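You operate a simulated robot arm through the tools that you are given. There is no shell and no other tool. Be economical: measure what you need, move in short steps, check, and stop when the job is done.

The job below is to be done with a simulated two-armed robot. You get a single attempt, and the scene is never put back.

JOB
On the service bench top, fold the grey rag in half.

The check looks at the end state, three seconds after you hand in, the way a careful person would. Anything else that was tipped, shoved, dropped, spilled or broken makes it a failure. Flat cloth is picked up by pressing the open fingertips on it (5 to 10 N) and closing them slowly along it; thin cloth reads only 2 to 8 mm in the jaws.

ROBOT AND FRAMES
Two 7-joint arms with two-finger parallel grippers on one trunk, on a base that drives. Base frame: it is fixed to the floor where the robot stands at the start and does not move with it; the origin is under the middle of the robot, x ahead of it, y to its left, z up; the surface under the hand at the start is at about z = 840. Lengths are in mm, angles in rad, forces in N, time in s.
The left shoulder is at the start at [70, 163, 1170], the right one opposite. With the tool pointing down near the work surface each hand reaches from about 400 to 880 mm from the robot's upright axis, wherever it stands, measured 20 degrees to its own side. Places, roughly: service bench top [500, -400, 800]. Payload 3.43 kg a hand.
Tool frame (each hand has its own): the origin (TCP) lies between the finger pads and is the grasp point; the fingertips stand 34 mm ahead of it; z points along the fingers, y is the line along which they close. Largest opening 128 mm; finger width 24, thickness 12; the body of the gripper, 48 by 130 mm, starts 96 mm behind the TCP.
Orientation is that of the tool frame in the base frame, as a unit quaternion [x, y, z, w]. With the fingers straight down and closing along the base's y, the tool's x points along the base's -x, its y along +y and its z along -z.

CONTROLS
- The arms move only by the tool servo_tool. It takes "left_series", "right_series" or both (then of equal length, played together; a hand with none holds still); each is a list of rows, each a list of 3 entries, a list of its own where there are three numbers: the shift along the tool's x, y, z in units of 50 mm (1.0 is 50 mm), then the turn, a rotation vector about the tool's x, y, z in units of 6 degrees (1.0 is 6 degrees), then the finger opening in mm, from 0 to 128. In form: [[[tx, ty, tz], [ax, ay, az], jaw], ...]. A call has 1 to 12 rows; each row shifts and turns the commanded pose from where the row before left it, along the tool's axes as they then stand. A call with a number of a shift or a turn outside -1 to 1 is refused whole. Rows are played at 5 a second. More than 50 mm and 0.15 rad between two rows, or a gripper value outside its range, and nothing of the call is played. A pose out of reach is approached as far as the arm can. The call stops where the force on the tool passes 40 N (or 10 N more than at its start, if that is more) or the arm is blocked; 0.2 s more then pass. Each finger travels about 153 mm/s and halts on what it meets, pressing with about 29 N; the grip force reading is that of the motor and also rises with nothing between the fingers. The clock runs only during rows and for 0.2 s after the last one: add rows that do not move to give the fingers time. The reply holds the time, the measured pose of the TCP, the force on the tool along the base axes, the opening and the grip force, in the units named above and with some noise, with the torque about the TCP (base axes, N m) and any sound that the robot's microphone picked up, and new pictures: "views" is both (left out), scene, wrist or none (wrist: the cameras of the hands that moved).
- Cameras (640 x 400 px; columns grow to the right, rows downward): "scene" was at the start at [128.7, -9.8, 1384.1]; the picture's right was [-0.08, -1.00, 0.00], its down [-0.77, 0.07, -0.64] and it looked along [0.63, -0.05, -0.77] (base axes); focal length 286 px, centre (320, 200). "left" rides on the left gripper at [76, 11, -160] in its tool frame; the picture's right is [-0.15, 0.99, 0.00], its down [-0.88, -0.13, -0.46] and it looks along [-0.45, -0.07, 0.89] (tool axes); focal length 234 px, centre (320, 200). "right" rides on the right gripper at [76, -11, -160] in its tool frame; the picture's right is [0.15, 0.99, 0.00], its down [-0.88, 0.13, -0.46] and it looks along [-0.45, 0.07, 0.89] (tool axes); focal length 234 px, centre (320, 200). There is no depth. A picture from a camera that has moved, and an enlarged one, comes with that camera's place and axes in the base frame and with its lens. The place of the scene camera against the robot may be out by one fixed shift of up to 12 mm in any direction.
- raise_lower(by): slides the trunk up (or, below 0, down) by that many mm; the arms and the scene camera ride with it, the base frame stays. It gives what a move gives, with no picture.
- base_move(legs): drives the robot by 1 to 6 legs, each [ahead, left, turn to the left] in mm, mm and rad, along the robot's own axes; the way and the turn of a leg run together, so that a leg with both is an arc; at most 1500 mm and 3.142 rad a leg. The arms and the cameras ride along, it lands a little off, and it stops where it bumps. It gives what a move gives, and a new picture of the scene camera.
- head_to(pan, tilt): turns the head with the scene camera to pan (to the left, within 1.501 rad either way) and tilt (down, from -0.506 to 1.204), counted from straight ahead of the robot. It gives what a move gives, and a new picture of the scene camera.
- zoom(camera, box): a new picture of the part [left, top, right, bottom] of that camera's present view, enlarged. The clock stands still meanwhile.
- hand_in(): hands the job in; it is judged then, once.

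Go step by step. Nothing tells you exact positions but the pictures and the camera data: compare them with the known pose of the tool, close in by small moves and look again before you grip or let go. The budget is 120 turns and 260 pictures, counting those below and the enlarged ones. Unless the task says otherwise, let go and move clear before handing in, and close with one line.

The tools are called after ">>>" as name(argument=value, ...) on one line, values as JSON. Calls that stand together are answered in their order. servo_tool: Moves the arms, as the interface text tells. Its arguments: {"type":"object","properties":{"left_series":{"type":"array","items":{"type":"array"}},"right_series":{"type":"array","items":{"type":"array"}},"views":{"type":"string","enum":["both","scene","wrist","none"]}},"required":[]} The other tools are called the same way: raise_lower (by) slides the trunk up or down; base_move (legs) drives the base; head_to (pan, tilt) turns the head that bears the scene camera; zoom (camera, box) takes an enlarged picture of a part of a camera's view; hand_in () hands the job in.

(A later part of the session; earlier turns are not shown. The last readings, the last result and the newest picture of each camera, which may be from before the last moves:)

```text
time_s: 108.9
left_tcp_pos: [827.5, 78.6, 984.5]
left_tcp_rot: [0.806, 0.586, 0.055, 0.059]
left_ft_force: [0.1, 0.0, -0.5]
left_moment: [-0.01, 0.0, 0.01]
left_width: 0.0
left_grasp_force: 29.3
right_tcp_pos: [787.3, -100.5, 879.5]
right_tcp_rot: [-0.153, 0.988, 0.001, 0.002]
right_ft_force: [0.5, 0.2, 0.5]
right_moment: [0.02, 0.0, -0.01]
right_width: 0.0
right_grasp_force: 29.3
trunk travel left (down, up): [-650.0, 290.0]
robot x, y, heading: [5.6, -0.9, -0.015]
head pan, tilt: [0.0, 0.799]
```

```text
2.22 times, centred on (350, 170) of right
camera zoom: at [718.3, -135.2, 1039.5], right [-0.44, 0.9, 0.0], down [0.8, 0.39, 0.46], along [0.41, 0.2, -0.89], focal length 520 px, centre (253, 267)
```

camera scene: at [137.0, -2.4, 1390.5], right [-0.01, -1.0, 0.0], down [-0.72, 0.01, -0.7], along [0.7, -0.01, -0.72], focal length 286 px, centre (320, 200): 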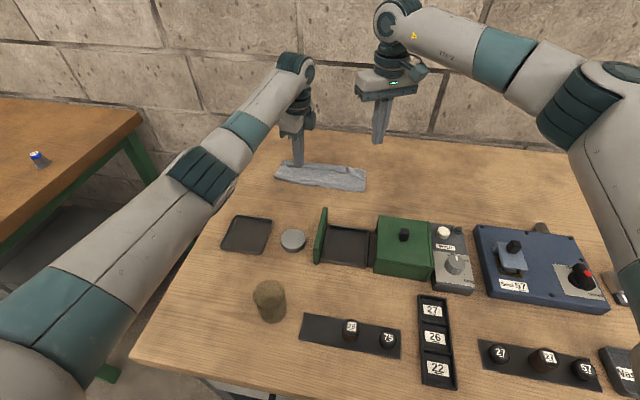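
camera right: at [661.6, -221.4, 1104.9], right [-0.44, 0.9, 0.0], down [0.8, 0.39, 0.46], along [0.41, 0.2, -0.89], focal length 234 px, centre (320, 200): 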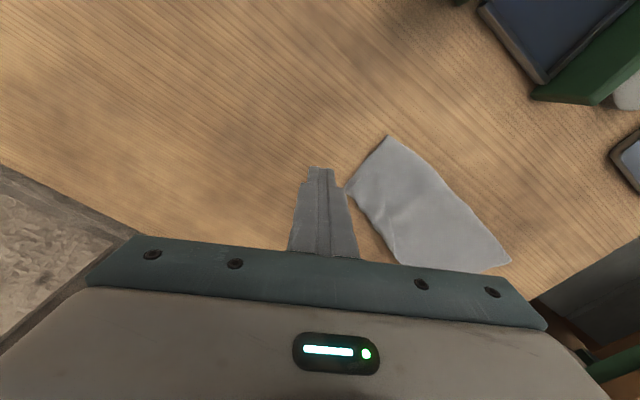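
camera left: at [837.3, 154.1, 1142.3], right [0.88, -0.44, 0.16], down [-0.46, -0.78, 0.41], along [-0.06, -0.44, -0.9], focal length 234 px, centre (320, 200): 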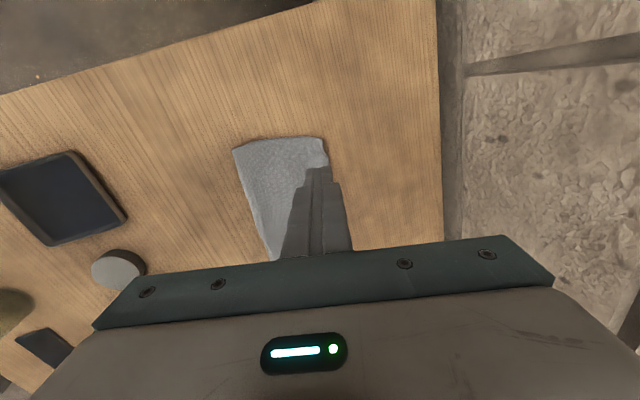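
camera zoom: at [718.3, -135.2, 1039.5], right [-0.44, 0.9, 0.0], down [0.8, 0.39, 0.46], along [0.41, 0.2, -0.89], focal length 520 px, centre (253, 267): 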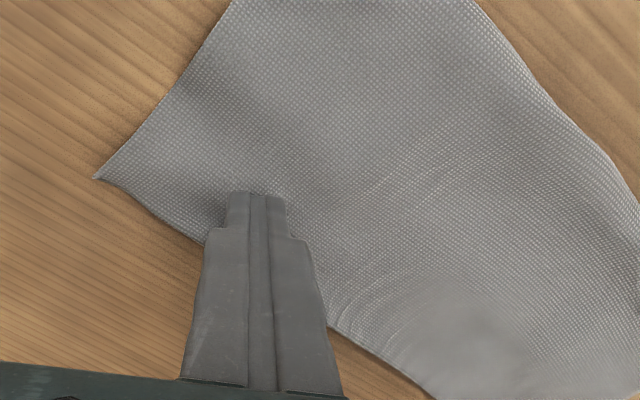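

The flap has turned over fully, and the rag now looks like a clean half fold. I'll lift both hands clear and inspect it.

>>> servo_tool(left_series=[[[0, 0, -0.6], [0, 0, 0], 0], [[0, 0, -0.6], [0, 0, 0], 0], [[0, 0, 0], [0, 0, 0], 0], [[0.8, 0, 0], [0, 0, 0], 0], [[0.8, 0, 0], [0, 0, 0], 0]], right_series=[[[0, 0, -0.5], [0, 0, 0], 0], [[0, 0, -1], [0, 0, 0], 0], [[0, 0, -0.8], [0, 0, 0], 0], [[0, -0.6, 0], [0, 0, 0], 0], [[0, -0.9, 0], [0, 0, 0], 0]], views="both")

>>> zoom(camera="scene", box=[265, 145, 375, 200])

>>> zoom(camera="right", box=[280, 60, 600, 260])

```text
time_s: 110.1
left_tcp_pos: [841.8, 155.7, 1044.5]
left_tcp_rot: [0.806, 0.587, 0.055, 0.06]
left_ft_force: [-0.4, 0.8, 0.7]
left_moment: [0.0, -0.03, -0.03]
left_width: 0.0
left_grasp_force: 29.8
right_tcp_pos: [810.4, -171.9, 993.6]
right_tcp_rot: [-0.153, 0.988, 0.001, 0.002]
right_ft_force: [0.3, 0.1, -0.2]
right_moment: [0.03, 0.0, -0.03]
right_width: 0.0
right_grasp_force: 29.3
trunk travel left (down, up): [-650.0, 290.0]
robot x, y, heading: [4.5, 1.1, -0.005]
head pan, tilt: [0.0, 0.799]
camera scene: at [137.1, -2.2, 1390.5], right [-0.01, -1.0, 0.0], down [-0.72, 0.01, -0.7], along [0.7, -0.01, -0.72], focal length 286 px, centre (320, 200)
camera right: at [741.1, -207.1, 1154.2], right [-0.44, 0.9, 0.0], down [0.8, 0.39, 0.46], along [0.41, 0.2, -0.89], focal length 234 px, centre (320, 200)
camera left: at [851.4, 229.6, 1203.8], right [0.88, -0.44, 0.16], down [-0.46, -0.78, 0.41], along [-0.06, -0.44, -0.9], focal length 234 px, centre (320, 200)
```

scene: 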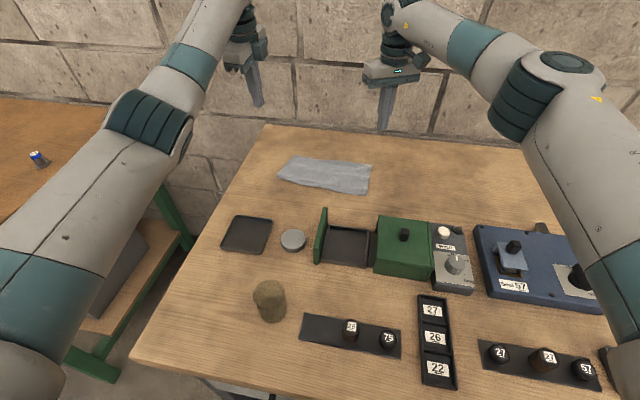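
right: 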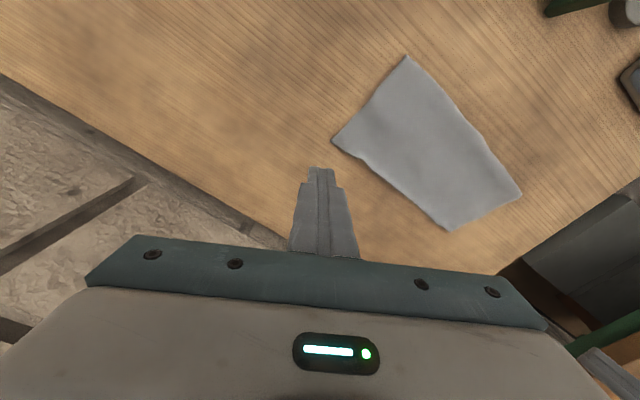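
left: 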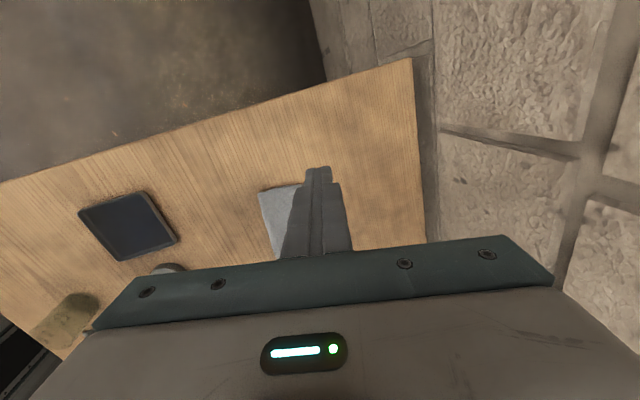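

```text
5.82 times, centred on (320, 172) of scene
camera zoom: at [137.1, -2.2, 1390.5], right [-0.01, -1.0, 0.0], down [-0.72, 0.01, -0.7], along [0.7, -0.01, -0.72], focal length 1664 px, centre (320, 360)
```

zoom: 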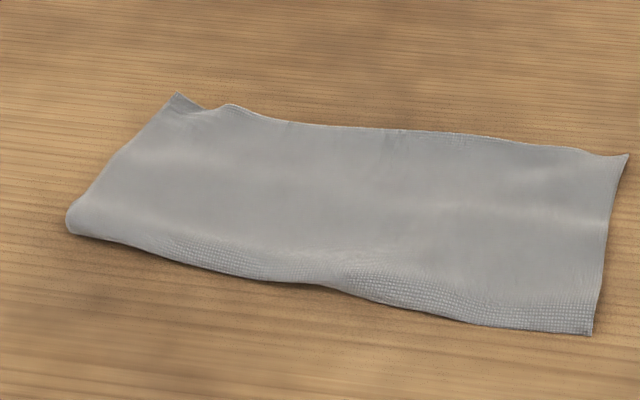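

```text
2.00 times, centred on (440, 160) of right
camera zoom: at [741.1, -207.1, 1154.2], right [-0.44, 0.9, 0.0], down [0.8, 0.39, 0.46], along [0.41, 0.2, -0.89], focal length 468 px, centre (80, 280)
```

zoom: 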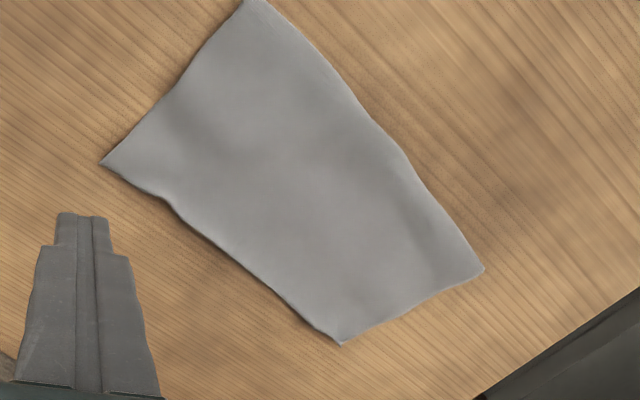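

The fold is clean, but the right side seems deeper (about 124 mm) than the left (about 109 mm), so the layers may not line up there. I'll zoom in on the far corners to see where the lower layer ends.

>>> zoom(camera="scene", box=[335, 155, 385, 200])

>>> zoom(camera="scene", box=[272, 150, 322, 190])

>>> zoom(camera="right", box=[310, 90, 470, 250])

```text
8.89 times, centred on (360, 178) of scene
camera zoom: at [137.1, -2.2, 1390.5], right [-0.01, -1.0, 0.0], down [-0.72, 0.01, -0.7], along [0.7, -0.01, -0.72], focal length 2542 px, centre (-36, 400)
```

zoom: 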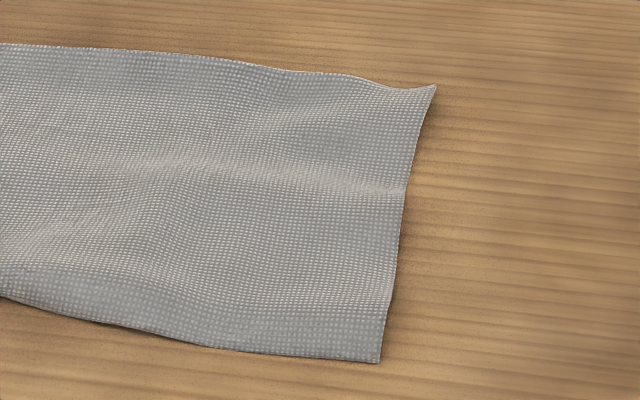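

```text
10.00 times, centred on (297, 170) of scene
camera zoom: at [137.1, -2.2, 1390.5], right [-0.01, -1.0, 0.0], down [-0.72, 0.01, -0.7], along [0.7, -0.01, -0.72], focal length 2860 px, centre (550, 500)
```

zoom: 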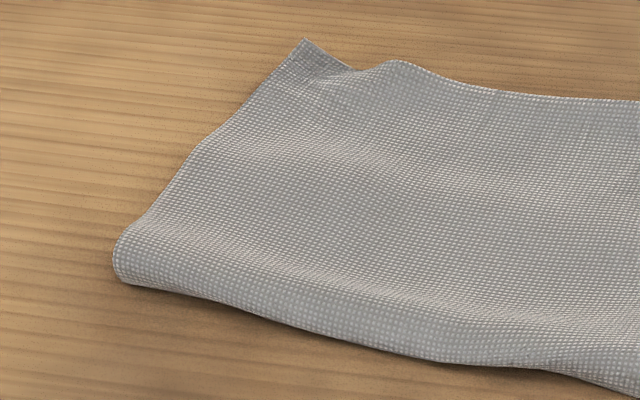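

```text
2.50 times, centred on (390, 170) of right
camera zoom: at [741.1, -207.1, 1154.2], right [-0.44, 0.9, 0.0], down [0.8, 0.39, 0.46], along [0.41, 0.2, -0.89], focal length 585 px, centre (145, 275)
```

zoom: 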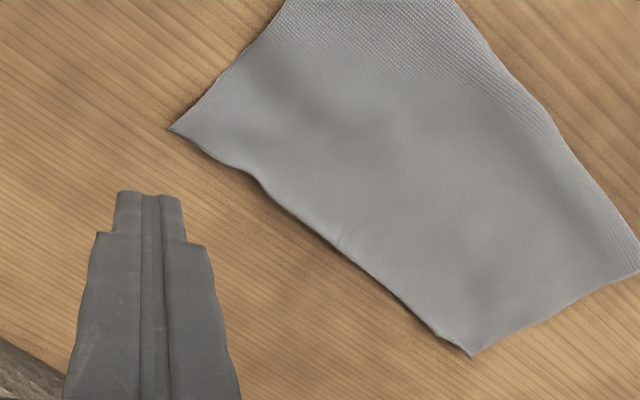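

On the right, the bump line suggests the lower layer ends about 35 mm short of the top edge, so the top layer overshoots. The top edge now lies alone on the table, so I can re-grip just that edge with both hands, lift, and move it back nearer. First I'll turn both hands back to lateral grips.

>>> servo_tool(left_series=[[[0, -0.6, 0], [0, 0, 0], 10], [[0, -0.6, 0], [0, 0, 0], 20], [[0, 0, 0], [0.83, 0, 0], 34], [[0, 0, 0], [0.78, 0, 0], 34], [[0, 0, 0], [0, 0, -1], 34], [[0, 0, 0], [0, 0, -1], 34], [[0, 0, 0], [0, 0, -1], 34], [[0, 0, 0], [0, 0, -1], 34], [[0, 0, 0], [0, 0, -1], 34], [[0, 0, 0], [0, 0, -1], 34], [[0, 0, 0], [0, 0, -1], 34], [[0, 0, 0], [0, 0, -1], 34]], right_series=[[[0, 0, 0], [0, 0, 0.94], 10], [[0, 0, 0], [0, 0, 0.94], 20], [[0, 0, 0], [0, 0, 0.94], 34], [[0, 0, 0], [0, 0, 0.94], 34], [[0, 0, 0], [0, 0, 0.94], 34], [[0, 0, 0], [0, -1, 0], 34], [[0, 0, 0], [0, 0, 0], 34], [[0, 0, 0], [0, 0, 0], 34], [[0, 0, 0], [0, 0, 0], 34], [[0, 0, 0], [0, 0, 0], 34], [[0, 0, 0], [0, 0, 0], 34], [[0, 0, 0], [0, 0, 0], 34]], views="none")

>>> servo_tool(left_series=[[[0, 0, 0], [0, 0, -1], 34], [[0, 0, 0], [0, 0, -1], 34], [[0, 0, 0], [0, 0, -1], 34], [[0, 0, 0], [0, 0, -1], 34], [[0, 0, 0], [0, 0, -1], 34], [[0, 0, 0], [0, 0, -1], 34], [[0, 0, 0], [0, 0, -1], 34], [[0, 0, 0], [0, 0, -1], 34], [[0, 0, 0], [0, -0.83, -0.2], 34], [[0, 0, 0], [0, -0.83, 0], 34]], views="none")

```text
time_s: 112.7
left_tcp_pos: [784.9, 174.8, 1034.7]
left_tcp_rot: [0.497, 0.868, 0.01, -0.005]
left_ft_force: [-0.5, 0.1, 0.5]
left_moment: [0.0, 0.0, -0.02]
left_width: 33.8
left_grasp_force: 0.0
right_tcp_pos: [809.2, -172.3, 994.5]
right_tcp_rot: [0.093, 0.994, -0.003, 0.054]
right_ft_force: [0.4, -0.7, -1.0]
right_moment: [0.02, 0.04, 0.0]
right_width: 33.8
right_grasp_force: 0.0
trunk travel left (down, up): [-650.0, 290.0]
robot x, y, heading: [5.5, 4.7, -0.008]
head pan, tilt: [0.0, 0.799]
```

```text
time_s: 114.9
left_tcp_pos: [787.1, 175.5, 1034.7]
left_tcp_rot: [0.092, 0.992, 0.001, 0.086]
left_ft_force: [-0.6, -0.7, 0.0]
left_moment: [0.02, 0.01, 0.02]
left_width: 33.7
left_grasp_force: 0.0
right_tcp_pos: [809.3, -171.9, 995.0]
right_tcp_rot: [0.093, 0.994, -0.003, 0.054]
right_ft_force: [0.3, 0.0, -0.5]
right_moment: [-0.02, -0.02, 0.01]
right_width: 34.1
right_grasp_force: 0.0
trunk travel left (down, up): [-650.0, 290.0]
robot x, y, heading: [3.7, 3.3, -0.008]
head pan, tilt: [0.0, 0.799]
```

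>>> servo_tool(left_series=[[[-0.22, -0.6, 0.75], [0, 0, 0], 34], [[-0.22, -0.6, 0.75], [0, 0, 0], 34], [[-0.22, -0.6, 0.75], [0, 0, 0], 34], [[-0.22, -0.6, 0.75], [0, 0, 0], 34], [[0, 0, 0], [0, 0, 0], 34]], right_series=[[[0.125, 0.21, 0.49], [0, 0, 0], 34], [[0.125, 0.21, 0.49], [0, 0, 0], 34], [[0.125, 0.21, 0.49], [0, 0, 0], 34], [[0.125, 0.21, 0.49], [0, 0, 0], 34], [[0, 0, 0], [0, 0, 0], 34]], views="wrist")

```text
time_s: 116.1
left_tcp_pos: [831.6, 48.6, 891.7]
left_tcp_rot: [0.092, 0.992, 0.002, 0.086]
left_ft_force: [-0.4, -0.1, 0.1]
left_moment: [-0.02, -0.01, -0.05]
left_width: 34.0
left_grasp_force: 0.0
right_tcp_pos: [802.6, -127.0, 895.6]
right_tcp_rot: [0.093, 0.994, -0.004, 0.054]
right_ft_force: [-0.2, 0.3, -0.3]
right_moment: [-0.03, 0.0, 0.0]
right_width: 34.2
right_grasp_force: 0.1
trunk travel left (down, up): [-650.0, 290.0]
robot x, y, heading: [3.7, 4.2, -0.009]
head pan, tilt: [0.0, 0.799]
camera right: at [710.0, -122.5, 1046.1], right [0.04, 1.0, -0.01], down [0.84, -0.03, 0.55], along [0.55, -0.03, -0.84], focal length 234 px, centre (320, 200)
camera left: at [734.1, 75.5, 1035.3], right [0.32, 0.95, 0.04], down [0.75, -0.28, 0.6], along [0.58, -0.16, -0.8], focal length 234 px, centre (320, 200)
```

right: 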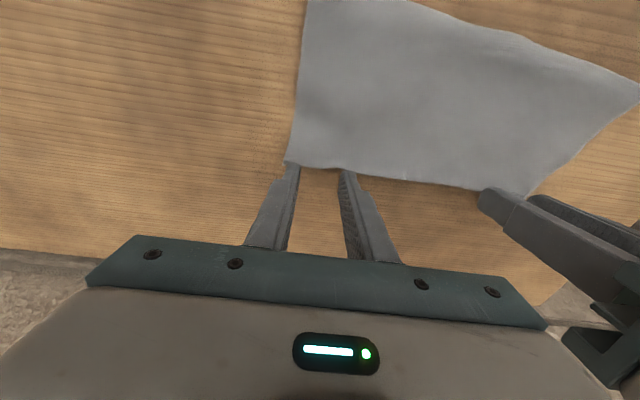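
left: 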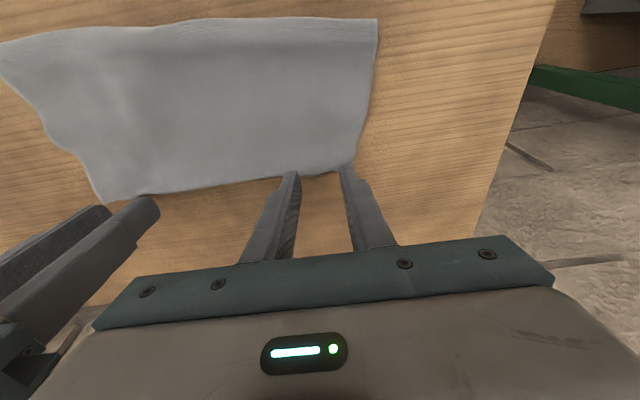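

Both grippers are close to the edge. I'll shift them slightly inboard, trim the overlap, and descend to just above contact.

>>> servo_tool(left_series=[[[-0.1, -0.3, 0.015], [0, 0, 0], 34], [[0.024, 0, 0.13], [0, 0, 0], 34], [[0.024, 0, 0.13], [0, 0, 0], 34], [[0, 0, 0], [0, 0, 0], 34]], right_series=[[[0, 0.2, 0], [0, 0, 0], 34], [[0.02, 0, 0.18], [0, 0, 0], 34], [[0.02, 0, 0.17], [0, 0, 0], 34], [[0, 0, 0], [0, 0, 0], 34]], views="wrist")

```text
time_s: 117.1
left_tcp_pos: [834.6, 30.5, 878.2]
left_tcp_rot: [0.093, 0.992, 0.002, 0.086]
left_ft_force: [0.4, 0.1, 0.8]
left_moment: [-0.01, 0.01, 0.01]
left_width: 34.0
left_grasp_force: 0.1
right_tcp_pos: [805.4, -116.5, 877.4]
right_tcp_rot: [0.093, 0.994, -0.003, 0.054]
right_ft_force: [0.0, 0.5, -0.4]
right_moment: [-0.01, 0.03, 0.02]
right_width: 34.3
right_grasp_force: 0.0
trunk travel left (down, up): [-650.0, 290.0]
robot x, y, heading: [1.2, -0.1, -0.007]
head pan, tilt: [0.0, 0.799]
camera right: at [712.2, -113.6, 1028.3], right [0.04, 1.0, -0.01], down [0.84, -0.03, 0.55], along [0.55, -0.03, -0.84], focal length 234 px, centre (320, 200)
camera left: at [736.9, 58.8, 1022.1], right [0.32, 0.95, 0.04], down [0.75, -0.28, 0.6], along [0.58, -0.16, -0.8], focal length 234 px, centre (320, 200)
```

right: 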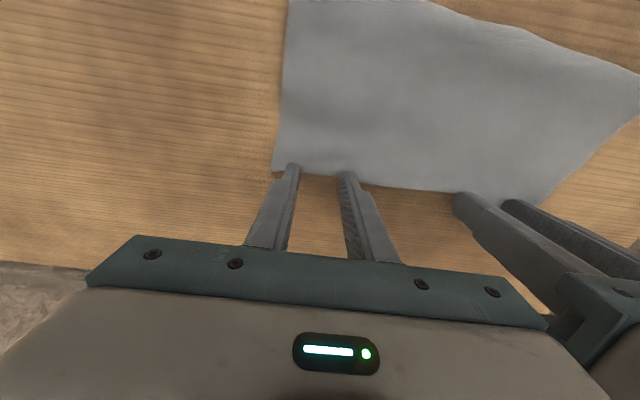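
left: 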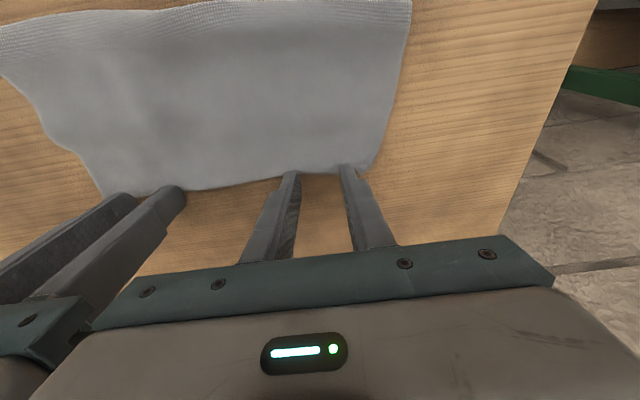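

>>> servo_tool(left_series=[[[0.003, 0, 0.02], [0, 0, 0], 34], [[0.002, 0, 0.012], [0, 0, 0], 34], [[0, 0, 0], [0, 0, 0], 34]], right_series=[[[0.002, 0, 0.02], [0, 0, 0], 34], [[0.002, 0, 0.012], [0, 0, 0], 34], [[0, 0, 0], [0, 0, 0], 34]], views="none")

```text
time_s: 117.9
left_tcp_pos: [833.4, 31.1, 878.0]
left_tcp_rot: [0.092, 0.992, 0.002, 0.086]
left_ft_force: [-0.2, -0.1, -0.5]
left_moment: [-0.02, -0.02, 0.0]
left_width: 33.9
left_grasp_force: 0.0
right_tcp_pos: [805.0, -118.3, 877.2]
right_tcp_rot: [0.093, 0.994, -0.003, 0.055]
right_ft_force: [2.4, -0.9, 7.7]
right_moment: [-0.07, 0.03, 0.03]
right_width: 34.2
right_grasp_force: 0.3
trunk travel left (down, up): [-650.0, 290.0]
robot x, y, heading: [4.1, 6.2, -0.007]
head pan, tilt: [0.0, 0.799]
```

>>> servo_tool(left_series=[[[0.003, 0, 0.02], [0, 0, 0], 34], [[0.002, 0, 0.012], [0, 0, 0], 34], [[0, 0, 0], [0, 0, 0], 34]], views="none")

```text
time_s: 118.7
left_tcp_pos: [833.7, 30.9, 876.7]
left_tcp_rot: [0.093, 0.992, 0.001, 0.086]
left_ft_force: [1.7, -0.4, 5.0]
left_moment: [-0.1, -0.02, 0.0]
left_width: 33.9
left_grasp_force: 0.0
right_tcp_pos: [804.1, -117.1, 875.9]
right_tcp_rot: [0.092, 0.994, -0.004, 0.055]
right_ft_force: [1.9, -1.0, 8.2]
right_moment: [-0.08, 0.02, -0.01]
right_width: 34.4
right_grasp_force: 0.1
trunk travel left (down, up): [-650.0, 290.0]
robot x, y, heading: [2.6, 4.2, -0.01]
head pan, tilt: [0.0, 0.799]
```

The left inner finger carries all the load from a small roll error. I'll correct that, press to about 8 N, and close slowly.

>>> servo_tool(left_series=[[[0, 0, 0], [0.17, 0, 0], 34], [[0.001, 0, 0.004], [0, 0, 0], 34], [[0, 0, 0], [0, 0, 0], 32], [[0, 0, 0], [0, 0, 0], 30], [[0, 0, 0], [0, 0, 0], 28], [[0, 0, 0], [0, 0, 0], 26], [[0, 0, 0], [0, 0, 0], 24], [[0, 0, 0], [0, 0, 0], 22], [[0, 0, 0], [0, 0, 0], 20], [[0, 0, 0], [0, 0, 0], 18]], right_series=[[[0, 0, 0], [0.04, 0, 0], 34], [[0, 0, 0], [0, 0, 0], 34], [[0, 0, 0], [0, 0, 0], 32], [[0, 0, 0], [0, 0, 0], 30], [[0, 0, 0], [0, 0, 0], 28], [[0, 0, 0], [0, 0, 0], 26], [[0, 0, 0], [0, 0, 0], 24], [[0, 0, 0], [0, 0, 0], 22], [[0, 0, 0], [0, 0, 0], 20], [[0, 0, 0], [0, 0, 0], 18]], views="wrist")

```text
time_s: 120.9
left_tcp_pos: [833.2, 31.2, 877.0]
left_tcp_rot: [0.094, 0.992, -0.007, 0.085]
left_ft_force: [-0.2, -0.7, 6.2]
left_moment: [0.0, 0.01, 0.06]
left_width: 17.8
left_grasp_force: 0.2
right_tcp_pos: [803.5, -118.4, 877.1]
right_tcp_rot: [0.093, 0.994, -0.005, 0.054]
right_ft_force: [-0.6, 0.2, 5.5]
right_moment: [0.02, 0.06, 0.0]
right_width: 17.6
right_grasp_force: 0.0
trunk travel left (down, up): [-650.0, 290.0]
robot x, y, heading: [6.0, 2.9, -0.008]
head pan, tilt: [0.0, 0.799]
camera right: at [711.2, -112.7, 1027.7], right [0.04, 1.0, -0.02], down [0.84, -0.02, 0.55], along [0.55, -0.04, -0.84], focal length 234 px, centre (320, 200)
camera left: at [736.1, 61.9, 1020.0], right [0.33, 0.94, 0.03], down [0.75, -0.28, 0.6], along [0.57, -0.18, -0.8], focal length 234 px, centre (320, 200)
```

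right: 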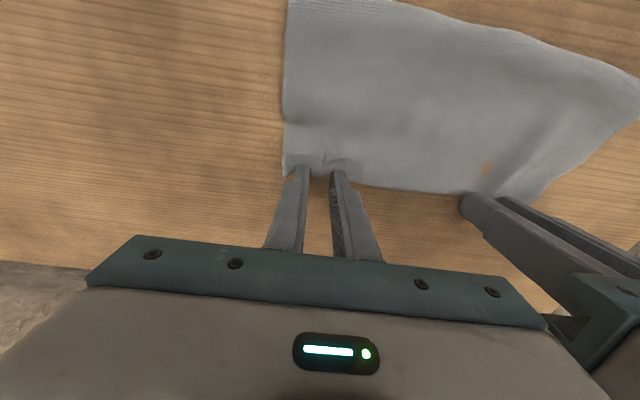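
left: 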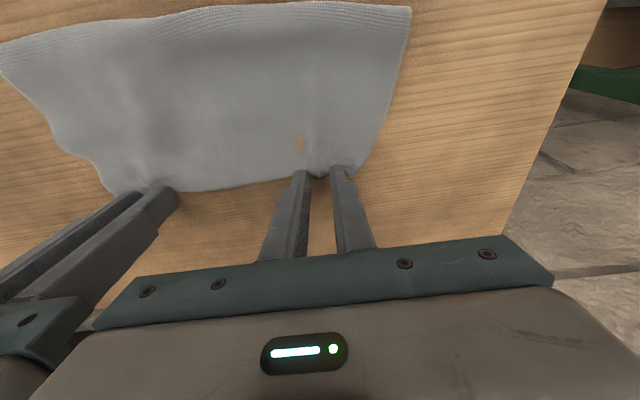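

>>> servo_tool(left_series=[[[0, 0, 0], [0, 0, 0], 16], [[0, 0, 0], [0, 0, 0], 14], [[0, 0, 0], [0, 0, 0], 12], [[0, 0, 0], [0, 0, 0], 10], [[0, 0, 0], [0, 0, 0], 8], [[0, 0, 0], [0, 0, 0], 6], [[0, 0, 0], [0, 0, 0], 4], [[0, 0, 0], [0, 0, 0], 2], [[0, 0, 0], [0, 0, 0], 0], [[0, 0, 0], [0, 0, 0], 0]], right_series=[[[0, 0, 0], [0, 0, 0], 16], [[0, 0, 0], [0, 0, 0], 14], [[0, 0, 0], [0, 0, 0], 12], [[0, 0, 0], [0, 0, 0], 10], [[0, 0, 0], [0, 0, 0], 8], [[0, 0, 0], [0, 0, 0], 6], [[0, 0, 0], [0, 0, 0], 4], [[0, 0, 0], [0, 0, 0], 2], [[0, 0, 0], [0, 0, 0], 0], [[0, 0, 0], [0, 0, 0], 0]], views="none")

```text
time_s: 123.1
left_tcp_pos: [833.6, 30.6, 877.2]
left_tcp_rot: [0.094, 0.992, -0.009, 0.085]
left_ft_force: [-5.7, -18.1, 6.8]
left_moment: [-0.64, 0.25, 0.07]
left_width: 2.2
left_grasp_force: 29.1
right_tcp_pos: [803.6, -117.3, 876.2]
right_tcp_rot: [0.092, 0.994, -0.004, 0.055]
right_ft_force: [4.5, 19.2, 4.7]
right_moment: [0.61, -0.14, -0.27]
right_width: 2.4
right_grasp_force: 28.9
trunk travel left (down, up): [-650.0, 290.0]
robot x, y, heading: [3.9, 4.6, -0.013]
head pan, tilt: [0.0, 0.799]
```

Both hands grip the top edge. I'll lift it about 50 mm, easing the tension, and look underneath for the lower layer's far edge.

>>> servo_tool(left_series=[[[0.044, -0.08, -0.21], [0, 0, 0], 0], [[0.044, 0, -0.21], [0, 0, 0], 0], [[0.044, 0, -0.21], [0, 0, 0], 0], [[0.044, 0, -0.21], [0, 0, 0], 0], [[0.044, 0, -0.21], [0, 0, 0], 0], [[0, 0, 0], [0, 0, 0], 0]], right_series=[[[0.058, 0.08, -0.208], [0, 0, 0], 0], [[0.058, 0, -0.208], [0, 0, 0], 0], [[0.058, 0, -0.208], [0, 0, 0], 0], [[0.058, 0, -0.208], [0, 0, 0], 0], [[0.058, 0, -0.208], [0, 0, 0], 0], [[0, 0, 0], [0, 0, 0], 0]], views="both")

>>> zoom(camera="scene", box=[265, 135, 385, 200])

```text
time_s: 124.5
left_tcp_pos: [813.7, 32.9, 924.9]
left_tcp_rot: [0.093, 0.992, -0.007, 0.084]
left_ft_force: [-1.6, -5.9, 0.5]
left_moment: [-0.18, 0.06, 0.03]
left_width: 1.9
left_grasp_force: 28.9
right_tcp_pos: [786.4, -110.3, 925.6]
right_tcp_rot: [0.093, 0.994, -0.006, 0.052]
right_ft_force: [1.6, 5.8, -0.2]
right_moment: [0.2, -0.05, -0.04]
right_width: 2.1
right_grasp_force: 28.0
trunk travel left (down, up): [-650.0, 290.0]
robot x, y, heading: [4.3, 4.2, -0.012]
head pan, tilt: [0.0, 0.799]
camera scene: at [137.3, -1.9, 1390.5], right [-0.01, -1.0, 0.0], down [-0.72, 0.01, -0.7], along [0.7, -0.01, -0.72], focal length 286 px, centre (320, 200)
camera right: at [694.2, -105.2, 1076.3], right [0.04, 1.0, -0.02], down [0.84, -0.03, 0.55], along [0.55, -0.04, -0.84], focal length 234 px, centre (320, 200)
camera left: at [717.5, 61.8, 1068.4], right [0.33, 0.95, 0.03], down [0.75, -0.28, 0.6], along [0.57, -0.17, -0.8], focal length 234 px, centre (320, 200)
```

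scene: 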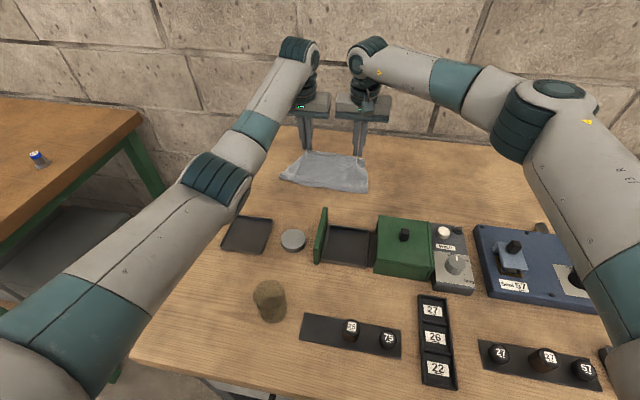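
right: 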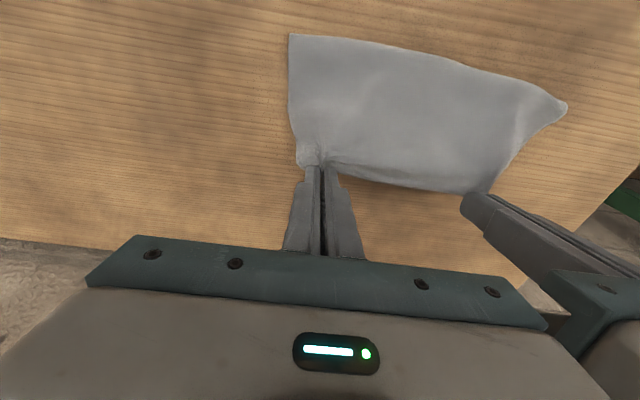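
left: 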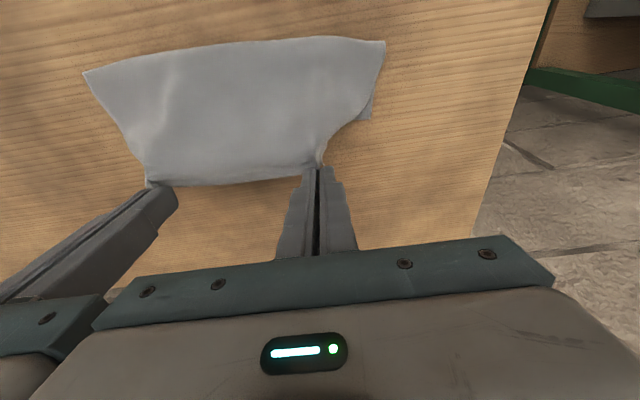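

```text
5.33 times, centred on (325, 168) of scene
camera zoom: at [137.3, -1.9, 1390.5], right [-0.01, -1.0, 0.0], down [-0.72, 0.01, -0.7], along [0.7, -0.01, -0.72], focal length 1525 px, centre (293, 373)
```

zoom: 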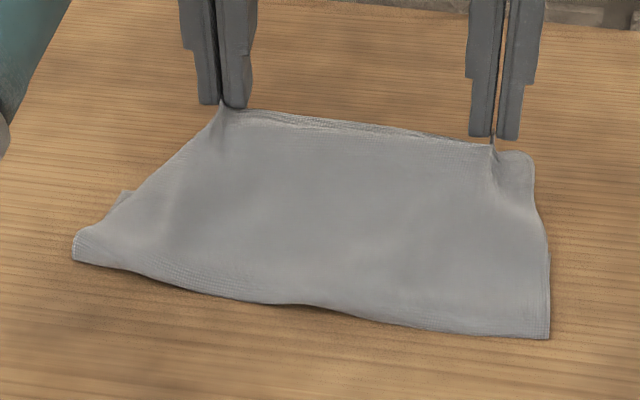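

Under the lifted sheet I can see the lower layer's far-left corner at about (804,93). The lower layer is only about 60 mm deep, so the crease must move nearer. I'll carry the top edge toward the robot so that more of the lower layer lies down, then lay it back onto that far edge.

>>> servo_tool(left_series=[[[0.127, 0.016, -0.204], [0, 0, 0], 0], [[0.127, 0.016, -0.204], [0, 0, 0], 0], [[0.127, 0.016, -0.204], [0, 0, 0], 0], [[0.127, 0.016, -0.204], [0, 0, 0], 0], [[0.29, 0.016, -0.05], [0, 0, 0], 0], [[0.29, 0.016, -0.05], [0, 0, 0], 0], [[0.29, 0.016, -0.05], [0, 0, 0], 0], [[0.29, 0.016, -0.05], [0, 0, 0], 0], [[0.29, 0.016, -0.05], [0, 0, 0], 0], [[0.29, 0.016, -0.05], [0, 0, 0], 0], [[0.29, 0.016, -0.05], [0, 0, 0], 0], [[0.29, 0.016, -0.05], [0, 0, 0], 0]], right_series=[[[0.14, 0.017, -0.196], [0, 0, 0], 0], [[0.14, 0.017, -0.196], [0, 0, 0], 0], [[0.14, 0.017, -0.196], [0, 0, 0], 0], [[0.14, 0.017, -0.196], [0, 0, 0], 0], [[0.31, 0.017, -0.034], [0, 0, 0], 0], [[0.31, 0.017, -0.034], [0, 0, 0], 0], [[0.31, 0.017, -0.034], [0, 0, 0], 0], [[0.31, 0.017, -0.034], [0, 0, 0], 0], [[0.31, 0.017, -0.034], [0, 0, 0], 0], [[0.31, 0.017, -0.034], [0, 0, 0], 0], [[0.31, 0.017, -0.034], [0, 0, 0], 0], [[0.31, 0.017, -0.034], [0, 0, 0], 0]], views="both")

>>> zoom(camera="scene", box=[265, 135, 385, 210])

```text
time_s: 127.1
left_tcp_pos: [669.1, 69.3, 960.9]
left_tcp_rot: [0.093, 0.992, -0.007, 0.085]
left_ft_force: [-0.8, -2.9, 0.3]
left_moment: [-0.08, 0.02, 0.0]
left_width: 1.9
left_grasp_force: 28.8
right_tcp_pos: [632.4, -69.1, 961.8]
right_tcp_rot: [0.093, 0.994, -0.006, 0.054]
right_ft_force: [0.7, 2.8, -0.3]
right_moment: [0.09, -0.04, 0.02]
right_width: 2.1
right_grasp_force: 29.5
trunk travel left (down, up): [-650.0, 290.0]
robot x, y, heading: [3.6, -0.3, -0.005]
head pan, tilt: [0.0, 0.799]
camera scene: at [136.3, -1.6, 1390.6], right [-0.01, -1.0, 0.0], down [-0.72, 0.01, -0.7], along [0.7, -0.01, -0.72], focal length 286 px, centre (320, 200)
camera right: at [540.4, -64.8, 1112.9], right [0.04, 1.0, -0.02], down [0.84, -0.02, 0.55], along [0.55, -0.04, -0.84], focal length 234 px, centre (320, 200)
camera left: at [571.7, 98.5, 1104.6], right [0.33, 0.95, 0.03], down [0.75, -0.28, 0.6], along [0.57, -0.18, -0.8], focal length 234 px, centre (320, 200)
```

scene: 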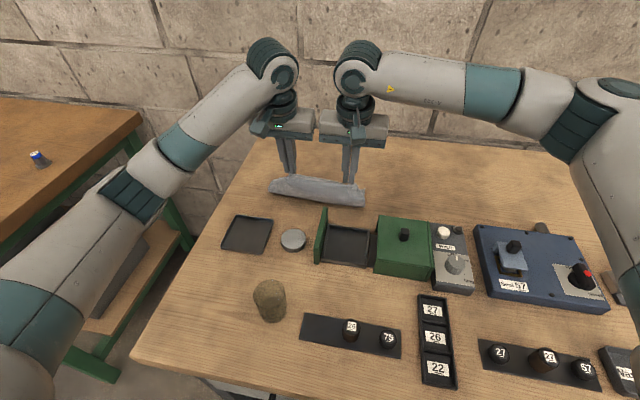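
right: 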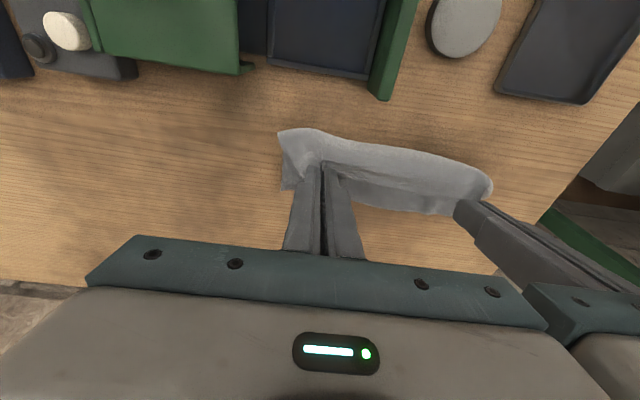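
left: 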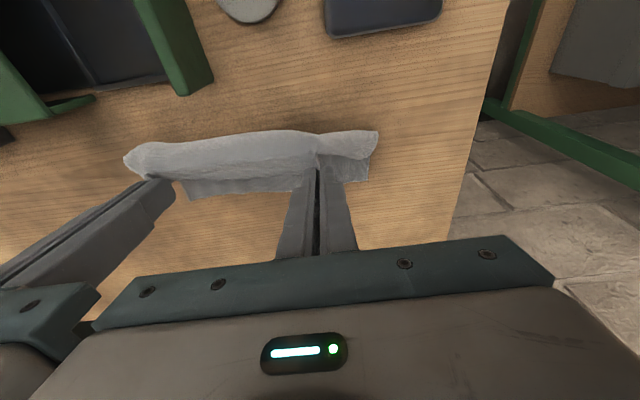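

```text
5.33 times, centred on (325, 172) of scene
camera zoom: at [136.3, -1.6, 1390.6], right [-0.01, -1.0, 0.0], down [-0.72, 0.01, -0.7], along [0.7, -0.01, -0.72], focal length 1525 px, centre (293, 347)
```

zoom: 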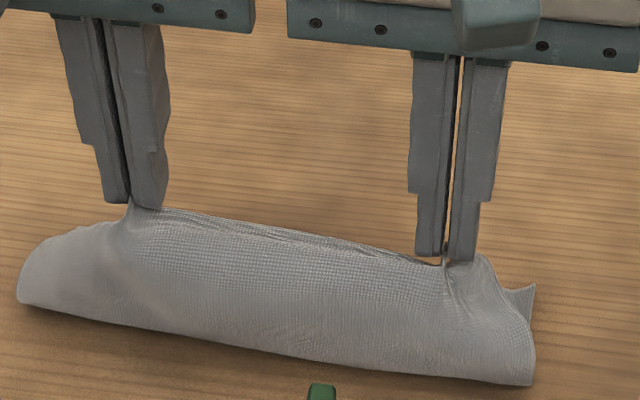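

The sheet now hangs straight and the lower layer lies about 75 mm deep, with its far edge from (748,105) to (696,-127). I'll roll the crease about 25 mm nearer, then arc the top edge back over that far edge.

>>> servo_tool(left_series=[[[0.186, 0.006, 0.104], [0, 0, 0], 0], [[0.186, 0.006, 0.104], [0, 0, 0], 0], [[0.186, 0.006, 0.104], [0, 0, 0], 0], [[0, 0, 0], [0, 0, 0], 0], [[-0.332, 0.013, 0.08], [0, 0, 0], 0], [[-0.314, 0.013, 0.122], [0, 0, 0], 0], [[-0.278, 0.013, 0.162], [0, 0, 0], 0], [[-0.234, 0.013, 0.19], [0, 0, 0], 0], [[-0.184, 0.013, 0.218], [0, 0, 0], 0], [[-0.124, 0.013, 0.232], [0, 0, 0], 0], [[-0.06, 0.013, 0.2], [0, 0, 0], 0], [[0, 0, 0], [0, 0, 0], 0]], right_series=[[[0.179, 0.006, 0.115], [0, 0, 0], 0], [[0.179, 0.006, 0.115], [0, 0, 0], 0], [[0.179, 0.006, 0.115], [0, 0, 0], 0], [[0, 0, 0], [0, 0, 0], 0], [[-0.37, 0, 0.064], [0, 0, 0], 0], [[-0.35, 0, 0.108], [0, 0, 0], 0], [[-0.318, 0, 0.152], [0, 0, 0], 0], [[-0.272, 0, 0.186], [0, 0, 0], 0], [[-0.216, 0, 0.212], [0, 0, 0], 0], [[-0.152, 0, 0.232], [0, 0, 0], 0], [[-0.084, 0, 0.2], [0, 0, 0], 0], [[0, 0, 0], [0, 0, 0], 0]], views="both")

>>> zoom(camera="scene", box=[265, 145, 385, 220])

```text
time_s: 129.7
left_tcp_pos: [729.2, 63.1, 895.2]
left_tcp_rot: [0.094, 0.992, -0.007, 0.084]
left_ft_force: [-2.1, -10.6, -1.0]
left_moment: [-0.38, 0.06, 0.05]
left_width: 2.4
left_grasp_force: 29.0
right_tcp_pos: [701.6, -82.1, 893.5]
right_tcp_rot: [0.092, 0.994, -0.005, 0.054]
right_ft_force: [3.5, 10.1, 0.4]
right_moment: [0.36, -0.08, -0.11]
right_width: 2.3
right_grasp_force: 29.3
trunk travel left (down, up): [-650.0, 290.0]
robot x, y, heading: [-0.1, 4.8, -0.009]
head pan, tilt: [0.0, 0.799]
camera scene: at [136.7, -2.0, 1390.6], right [-0.01, -1.0, 0.0], down [-0.72, 0.01, -0.7], along [0.7, -0.01, -0.72], focal length 286 px, centre (320, 200)
camera right: at [609.4, -77.1, 1044.6], right [0.04, 1.0, -0.02], down [0.84, -0.02, 0.55], along [0.55, -0.03, -0.84], focal length 234 px, centre (320, 200)
camera left: at [632.2, 92.9, 1038.4], right [0.33, 0.94, 0.03], down [0.75, -0.28, 0.6], along [0.57, -0.18, -0.8], focal length 234 px, centre (320, 200)
```

scene: 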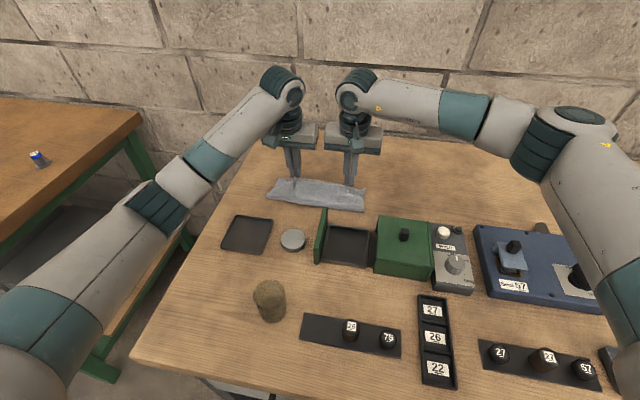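
right: 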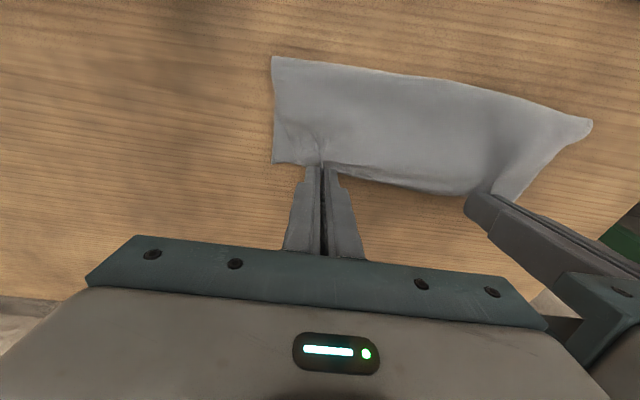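
left: 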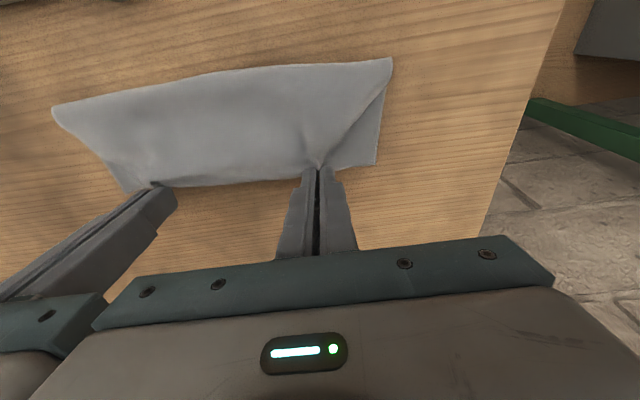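

```text
5.33 times, centred on (325, 182) of scene
camera zoom: at [136.7, -2.0, 1390.6], right [-0.01, -1.0, 0.0], down [-0.72, 0.01, -0.7], along [0.7, -0.01, -0.72], focal length 1525 px, centre (293, 293)
```

zoom: 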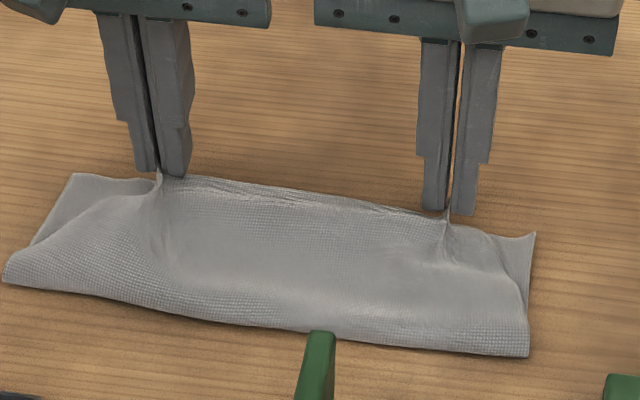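

The edge sits right over the lower layer's far edge, but the two outer corners of the top sheet hang tucked under. I'll raise 30 mm so they hang free, then lower while moving both hands slightly inboard so the corners fall outward.

>>> servo_tool(left_series=[[[-0.034, 0, -0.197], [0, 0, 0], 0], [[-0.034, 0, -0.197], [0, 0, 0], 0], [[-0.034, 0, -0.197], [0, 0, 0], 0], [[0, 0, 0], [0, 0, 0], 0], [[0, 0, 0], [0, 0, 0], 0], [[0.026, -0.033, 0.151], [0, 0, 0], 0], [[0.026, -0.033, 0.151], [0, 0, 0], 0], [[0.026, -0.033, 0.151], [0, 0, 0], 0], [[0.026, -0.033, 0.151], [0, 0, 0], 0], [[0.026, -0.033, 0.151], [0, 0, 0], 0], [[0.02, -0.033, 0.1], [0, 0, 0], 0], [[0, 0, 0], [0, 0, 0], 0]], right_series=[[[-0.022, 0, -0.199], [0, 0, 0], 0], [[-0.022, 0, -0.199], [0, 0, 0], 0], [[-0.022, 0, -0.199], [0, 0, 0], 0], [[0, 0, 0], [0, 0, 0], 0], [[0, 0, 0], [0, 0, 0], 0], [[0.016, 0.033, 0.149], [0, 0, 0], 0], [[0.016, 0.033, 0.149], [0, 0, 0], 0], [[0.016, 0.033, 0.149], [0, 0, 0], 0], [[0.016, 0.033, 0.149], [0, 0, 0], 0], [[0.016, 0.033, 0.149], [0, 0, 0], 0], [[0.012, 0.033, 0.1], [0, 0, 0], 0], [[0, 0, 0], [0, 0, 0], 0]], views="wrist")

>>> zoom(camera="scene", box=[265, 145, 385, 220])

```text
time_s: 132.3
left_tcp_pos: [728.2, 54.7, 881.7]
left_tcp_rot: [0.092, 0.992, -0.007, 0.085]
left_ft_force: [4.7, 14.4, 1.0]
left_moment: [-2.0, 0.68, -0.33]
left_width: 1.9
left_grasp_force: 29.5
right_tcp_pos: [703.4, -74.8, 881.4]
right_tcp_rot: [0.093, 0.994, -0.006, 0.053]
right_ft_force: [-5.7, -14.0, 0.8]
right_moment: [2.01, -0.67, 0.61]
right_width: 2.2
right_grasp_force: 28.7
trunk travel left (down, up): [-650.0, 290.0]
robot x, y, heading: [0.8, 3.7, -0.008]
head pan, tilt: [0.0, 0.799]
camera right: at [611.9, -68.5, 1031.9], right [0.04, 1.0, -0.02], down [0.84, -0.03, 0.55], along [0.55, -0.04, -0.84], focal length 234 px, centre (320, 200)
camera left: at [631.2, 83.7, 1024.7], right [0.32, 0.95, 0.03], down [0.75, -0.27, 0.6], along [0.57, -0.17, -0.8], focal length 234 px, centre (320, 200)
```

right: 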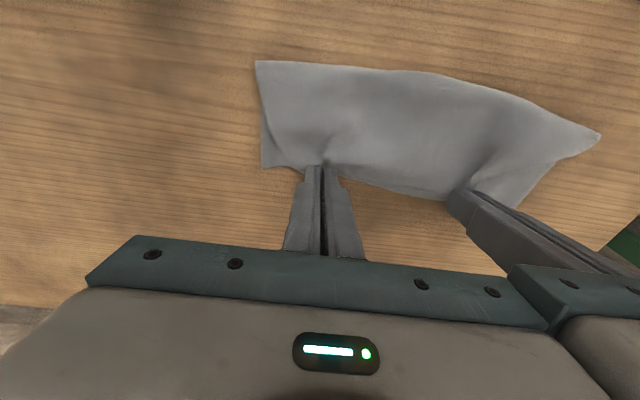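
left: 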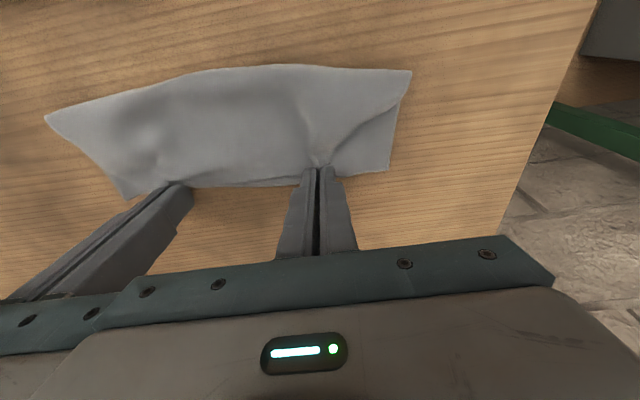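

```text
5.33 times, centred on (325, 182) of scene
camera zoom: at [136.8, -2.0, 1390.6], right [-0.01, -1.0, 0.0], down [-0.72, 0.01, -0.7], along [0.7, -0.01, -0.72], focal length 1525 px, centre (293, 293)
```

zoom: 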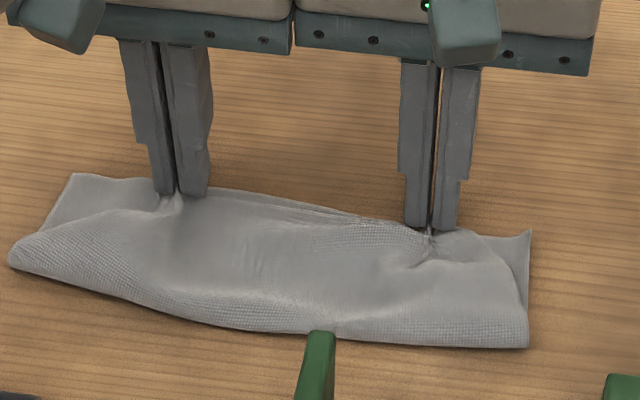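

The gripper bodies touched at that spacing, so I'll back each off 3 mm. The outer corners are still tucked, so I'll release the left hand and re-lay the right corner on its own, as worked before.

>>> servo_tool(left_series=[[[0, 0.06, 0], [0, 0, 0], 0], [[0.01, 0, 0.06], [0, 0, 0], 0], [[0, 0, 0], [0, 0, 0], 4], [[0, 0, 0], [0, 0, 0], 8], [[0, 0, -0.2], [0, 0, 0], 12], [[0, 0, -0.8], [0, 0, 0], 12], [[0, 0, -1], [0, 0, 0], 12], [[0, 0.9, 0], [0, 0, 0], 12], [[0, 0.5, 0], [0, 0, 0], 12], [[0, 0, 0], [0, 0, 0], 12], [[0, 0, 0], [0, 0, 0], 12]], right_series=[[[0, -0.06, 0], [0, 0, 0], 0], [[0, 0, 0], [0, 0, 0], 0], [[0, 0, 0], [0, 0, 0], 0], [[0, 0, 0], [0, 0, 0], 0], [[0, 0, 0], [0, 0, 0], 0], [[0, -0.1, -0.25], [0, 0, 0], 0], [[0, -0.15, -0.3], [0, 0, 0], 0], [[0, -0.15, -0.3], [0, 0, 0], 0], [[0, -0.2, -0.1], [0, 0, 0], 0], [[0, 0, 0], [0, 0, 0], 0], [[0, 0, 0], [0, 0, 0], 0]], views="wrist")

>>> zoom(camera="scene", box=[265, 145, 385, 220])

```text
time_s: 134.7
left_tcp_pos: [725.4, 129.4, 977.3]
left_tcp_rot: [0.092, 0.992, -0.007, 0.084]
left_ft_force: [0.3, 0.0, 0.3]
left_moment: [0.03, -0.01, 0.01]
left_width: 12.1
left_grasp_force: 0.1
right_tcp_pos: [693.4, -104.7, 928.5]
right_tcp_rot: [0.093, 0.994, -0.005, 0.054]
right_ft_force: [-0.7, 1.0, 0.5]
right_moment: [0.0, 0.06, -0.02]
right_width: 2.2
right_grasp_force: 28.2
trunk travel left (down, up): [-650.0, 290.0]
robot x, y, heading: [3.9, 5.0, -0.011]
head pan, tilt: [0.0, 0.799]
camera right: at [600.6, -99.1, 1080.0], right [0.04, 1.0, -0.02], down [0.84, -0.02, 0.55], along [0.55, -0.04, -0.84], focal length 234 px, centre (320, 200)
camera left: at [628.0, 158.2, 1120.3], right [0.33, 0.94, 0.03], down [0.75, -0.28, 0.6], along [0.57, -0.18, -0.8], focal length 234 px, centre (320, 200)
```

right: 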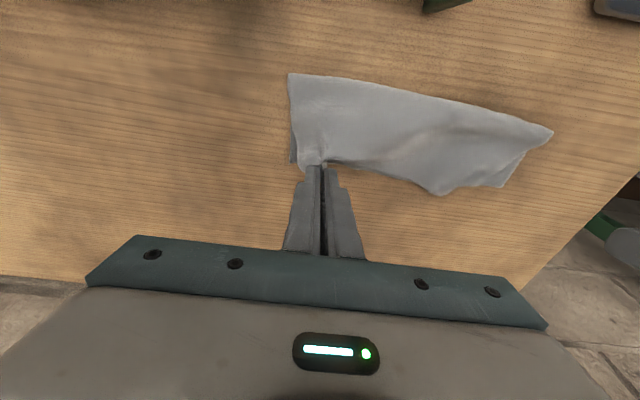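
left: 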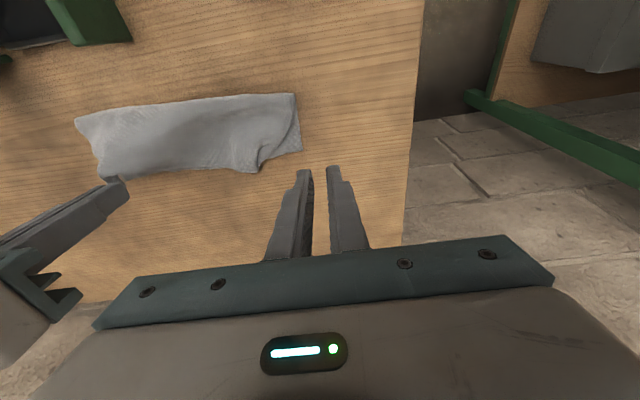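

```text
5.33 times, centred on (325, 182) of scene
camera zoom: at [137.0, -1.7, 1390.5], right [-0.01, -1.0, 0.0], down [-0.72, 0.01, -0.7], along [0.7, -0.01, -0.72], focal length 1525 px, centre (293, 293)
```

zoom: 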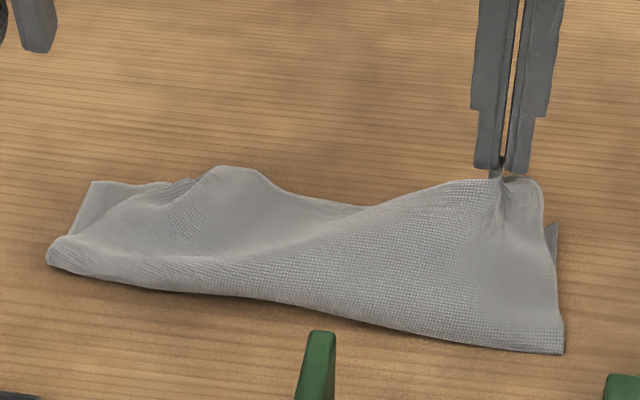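

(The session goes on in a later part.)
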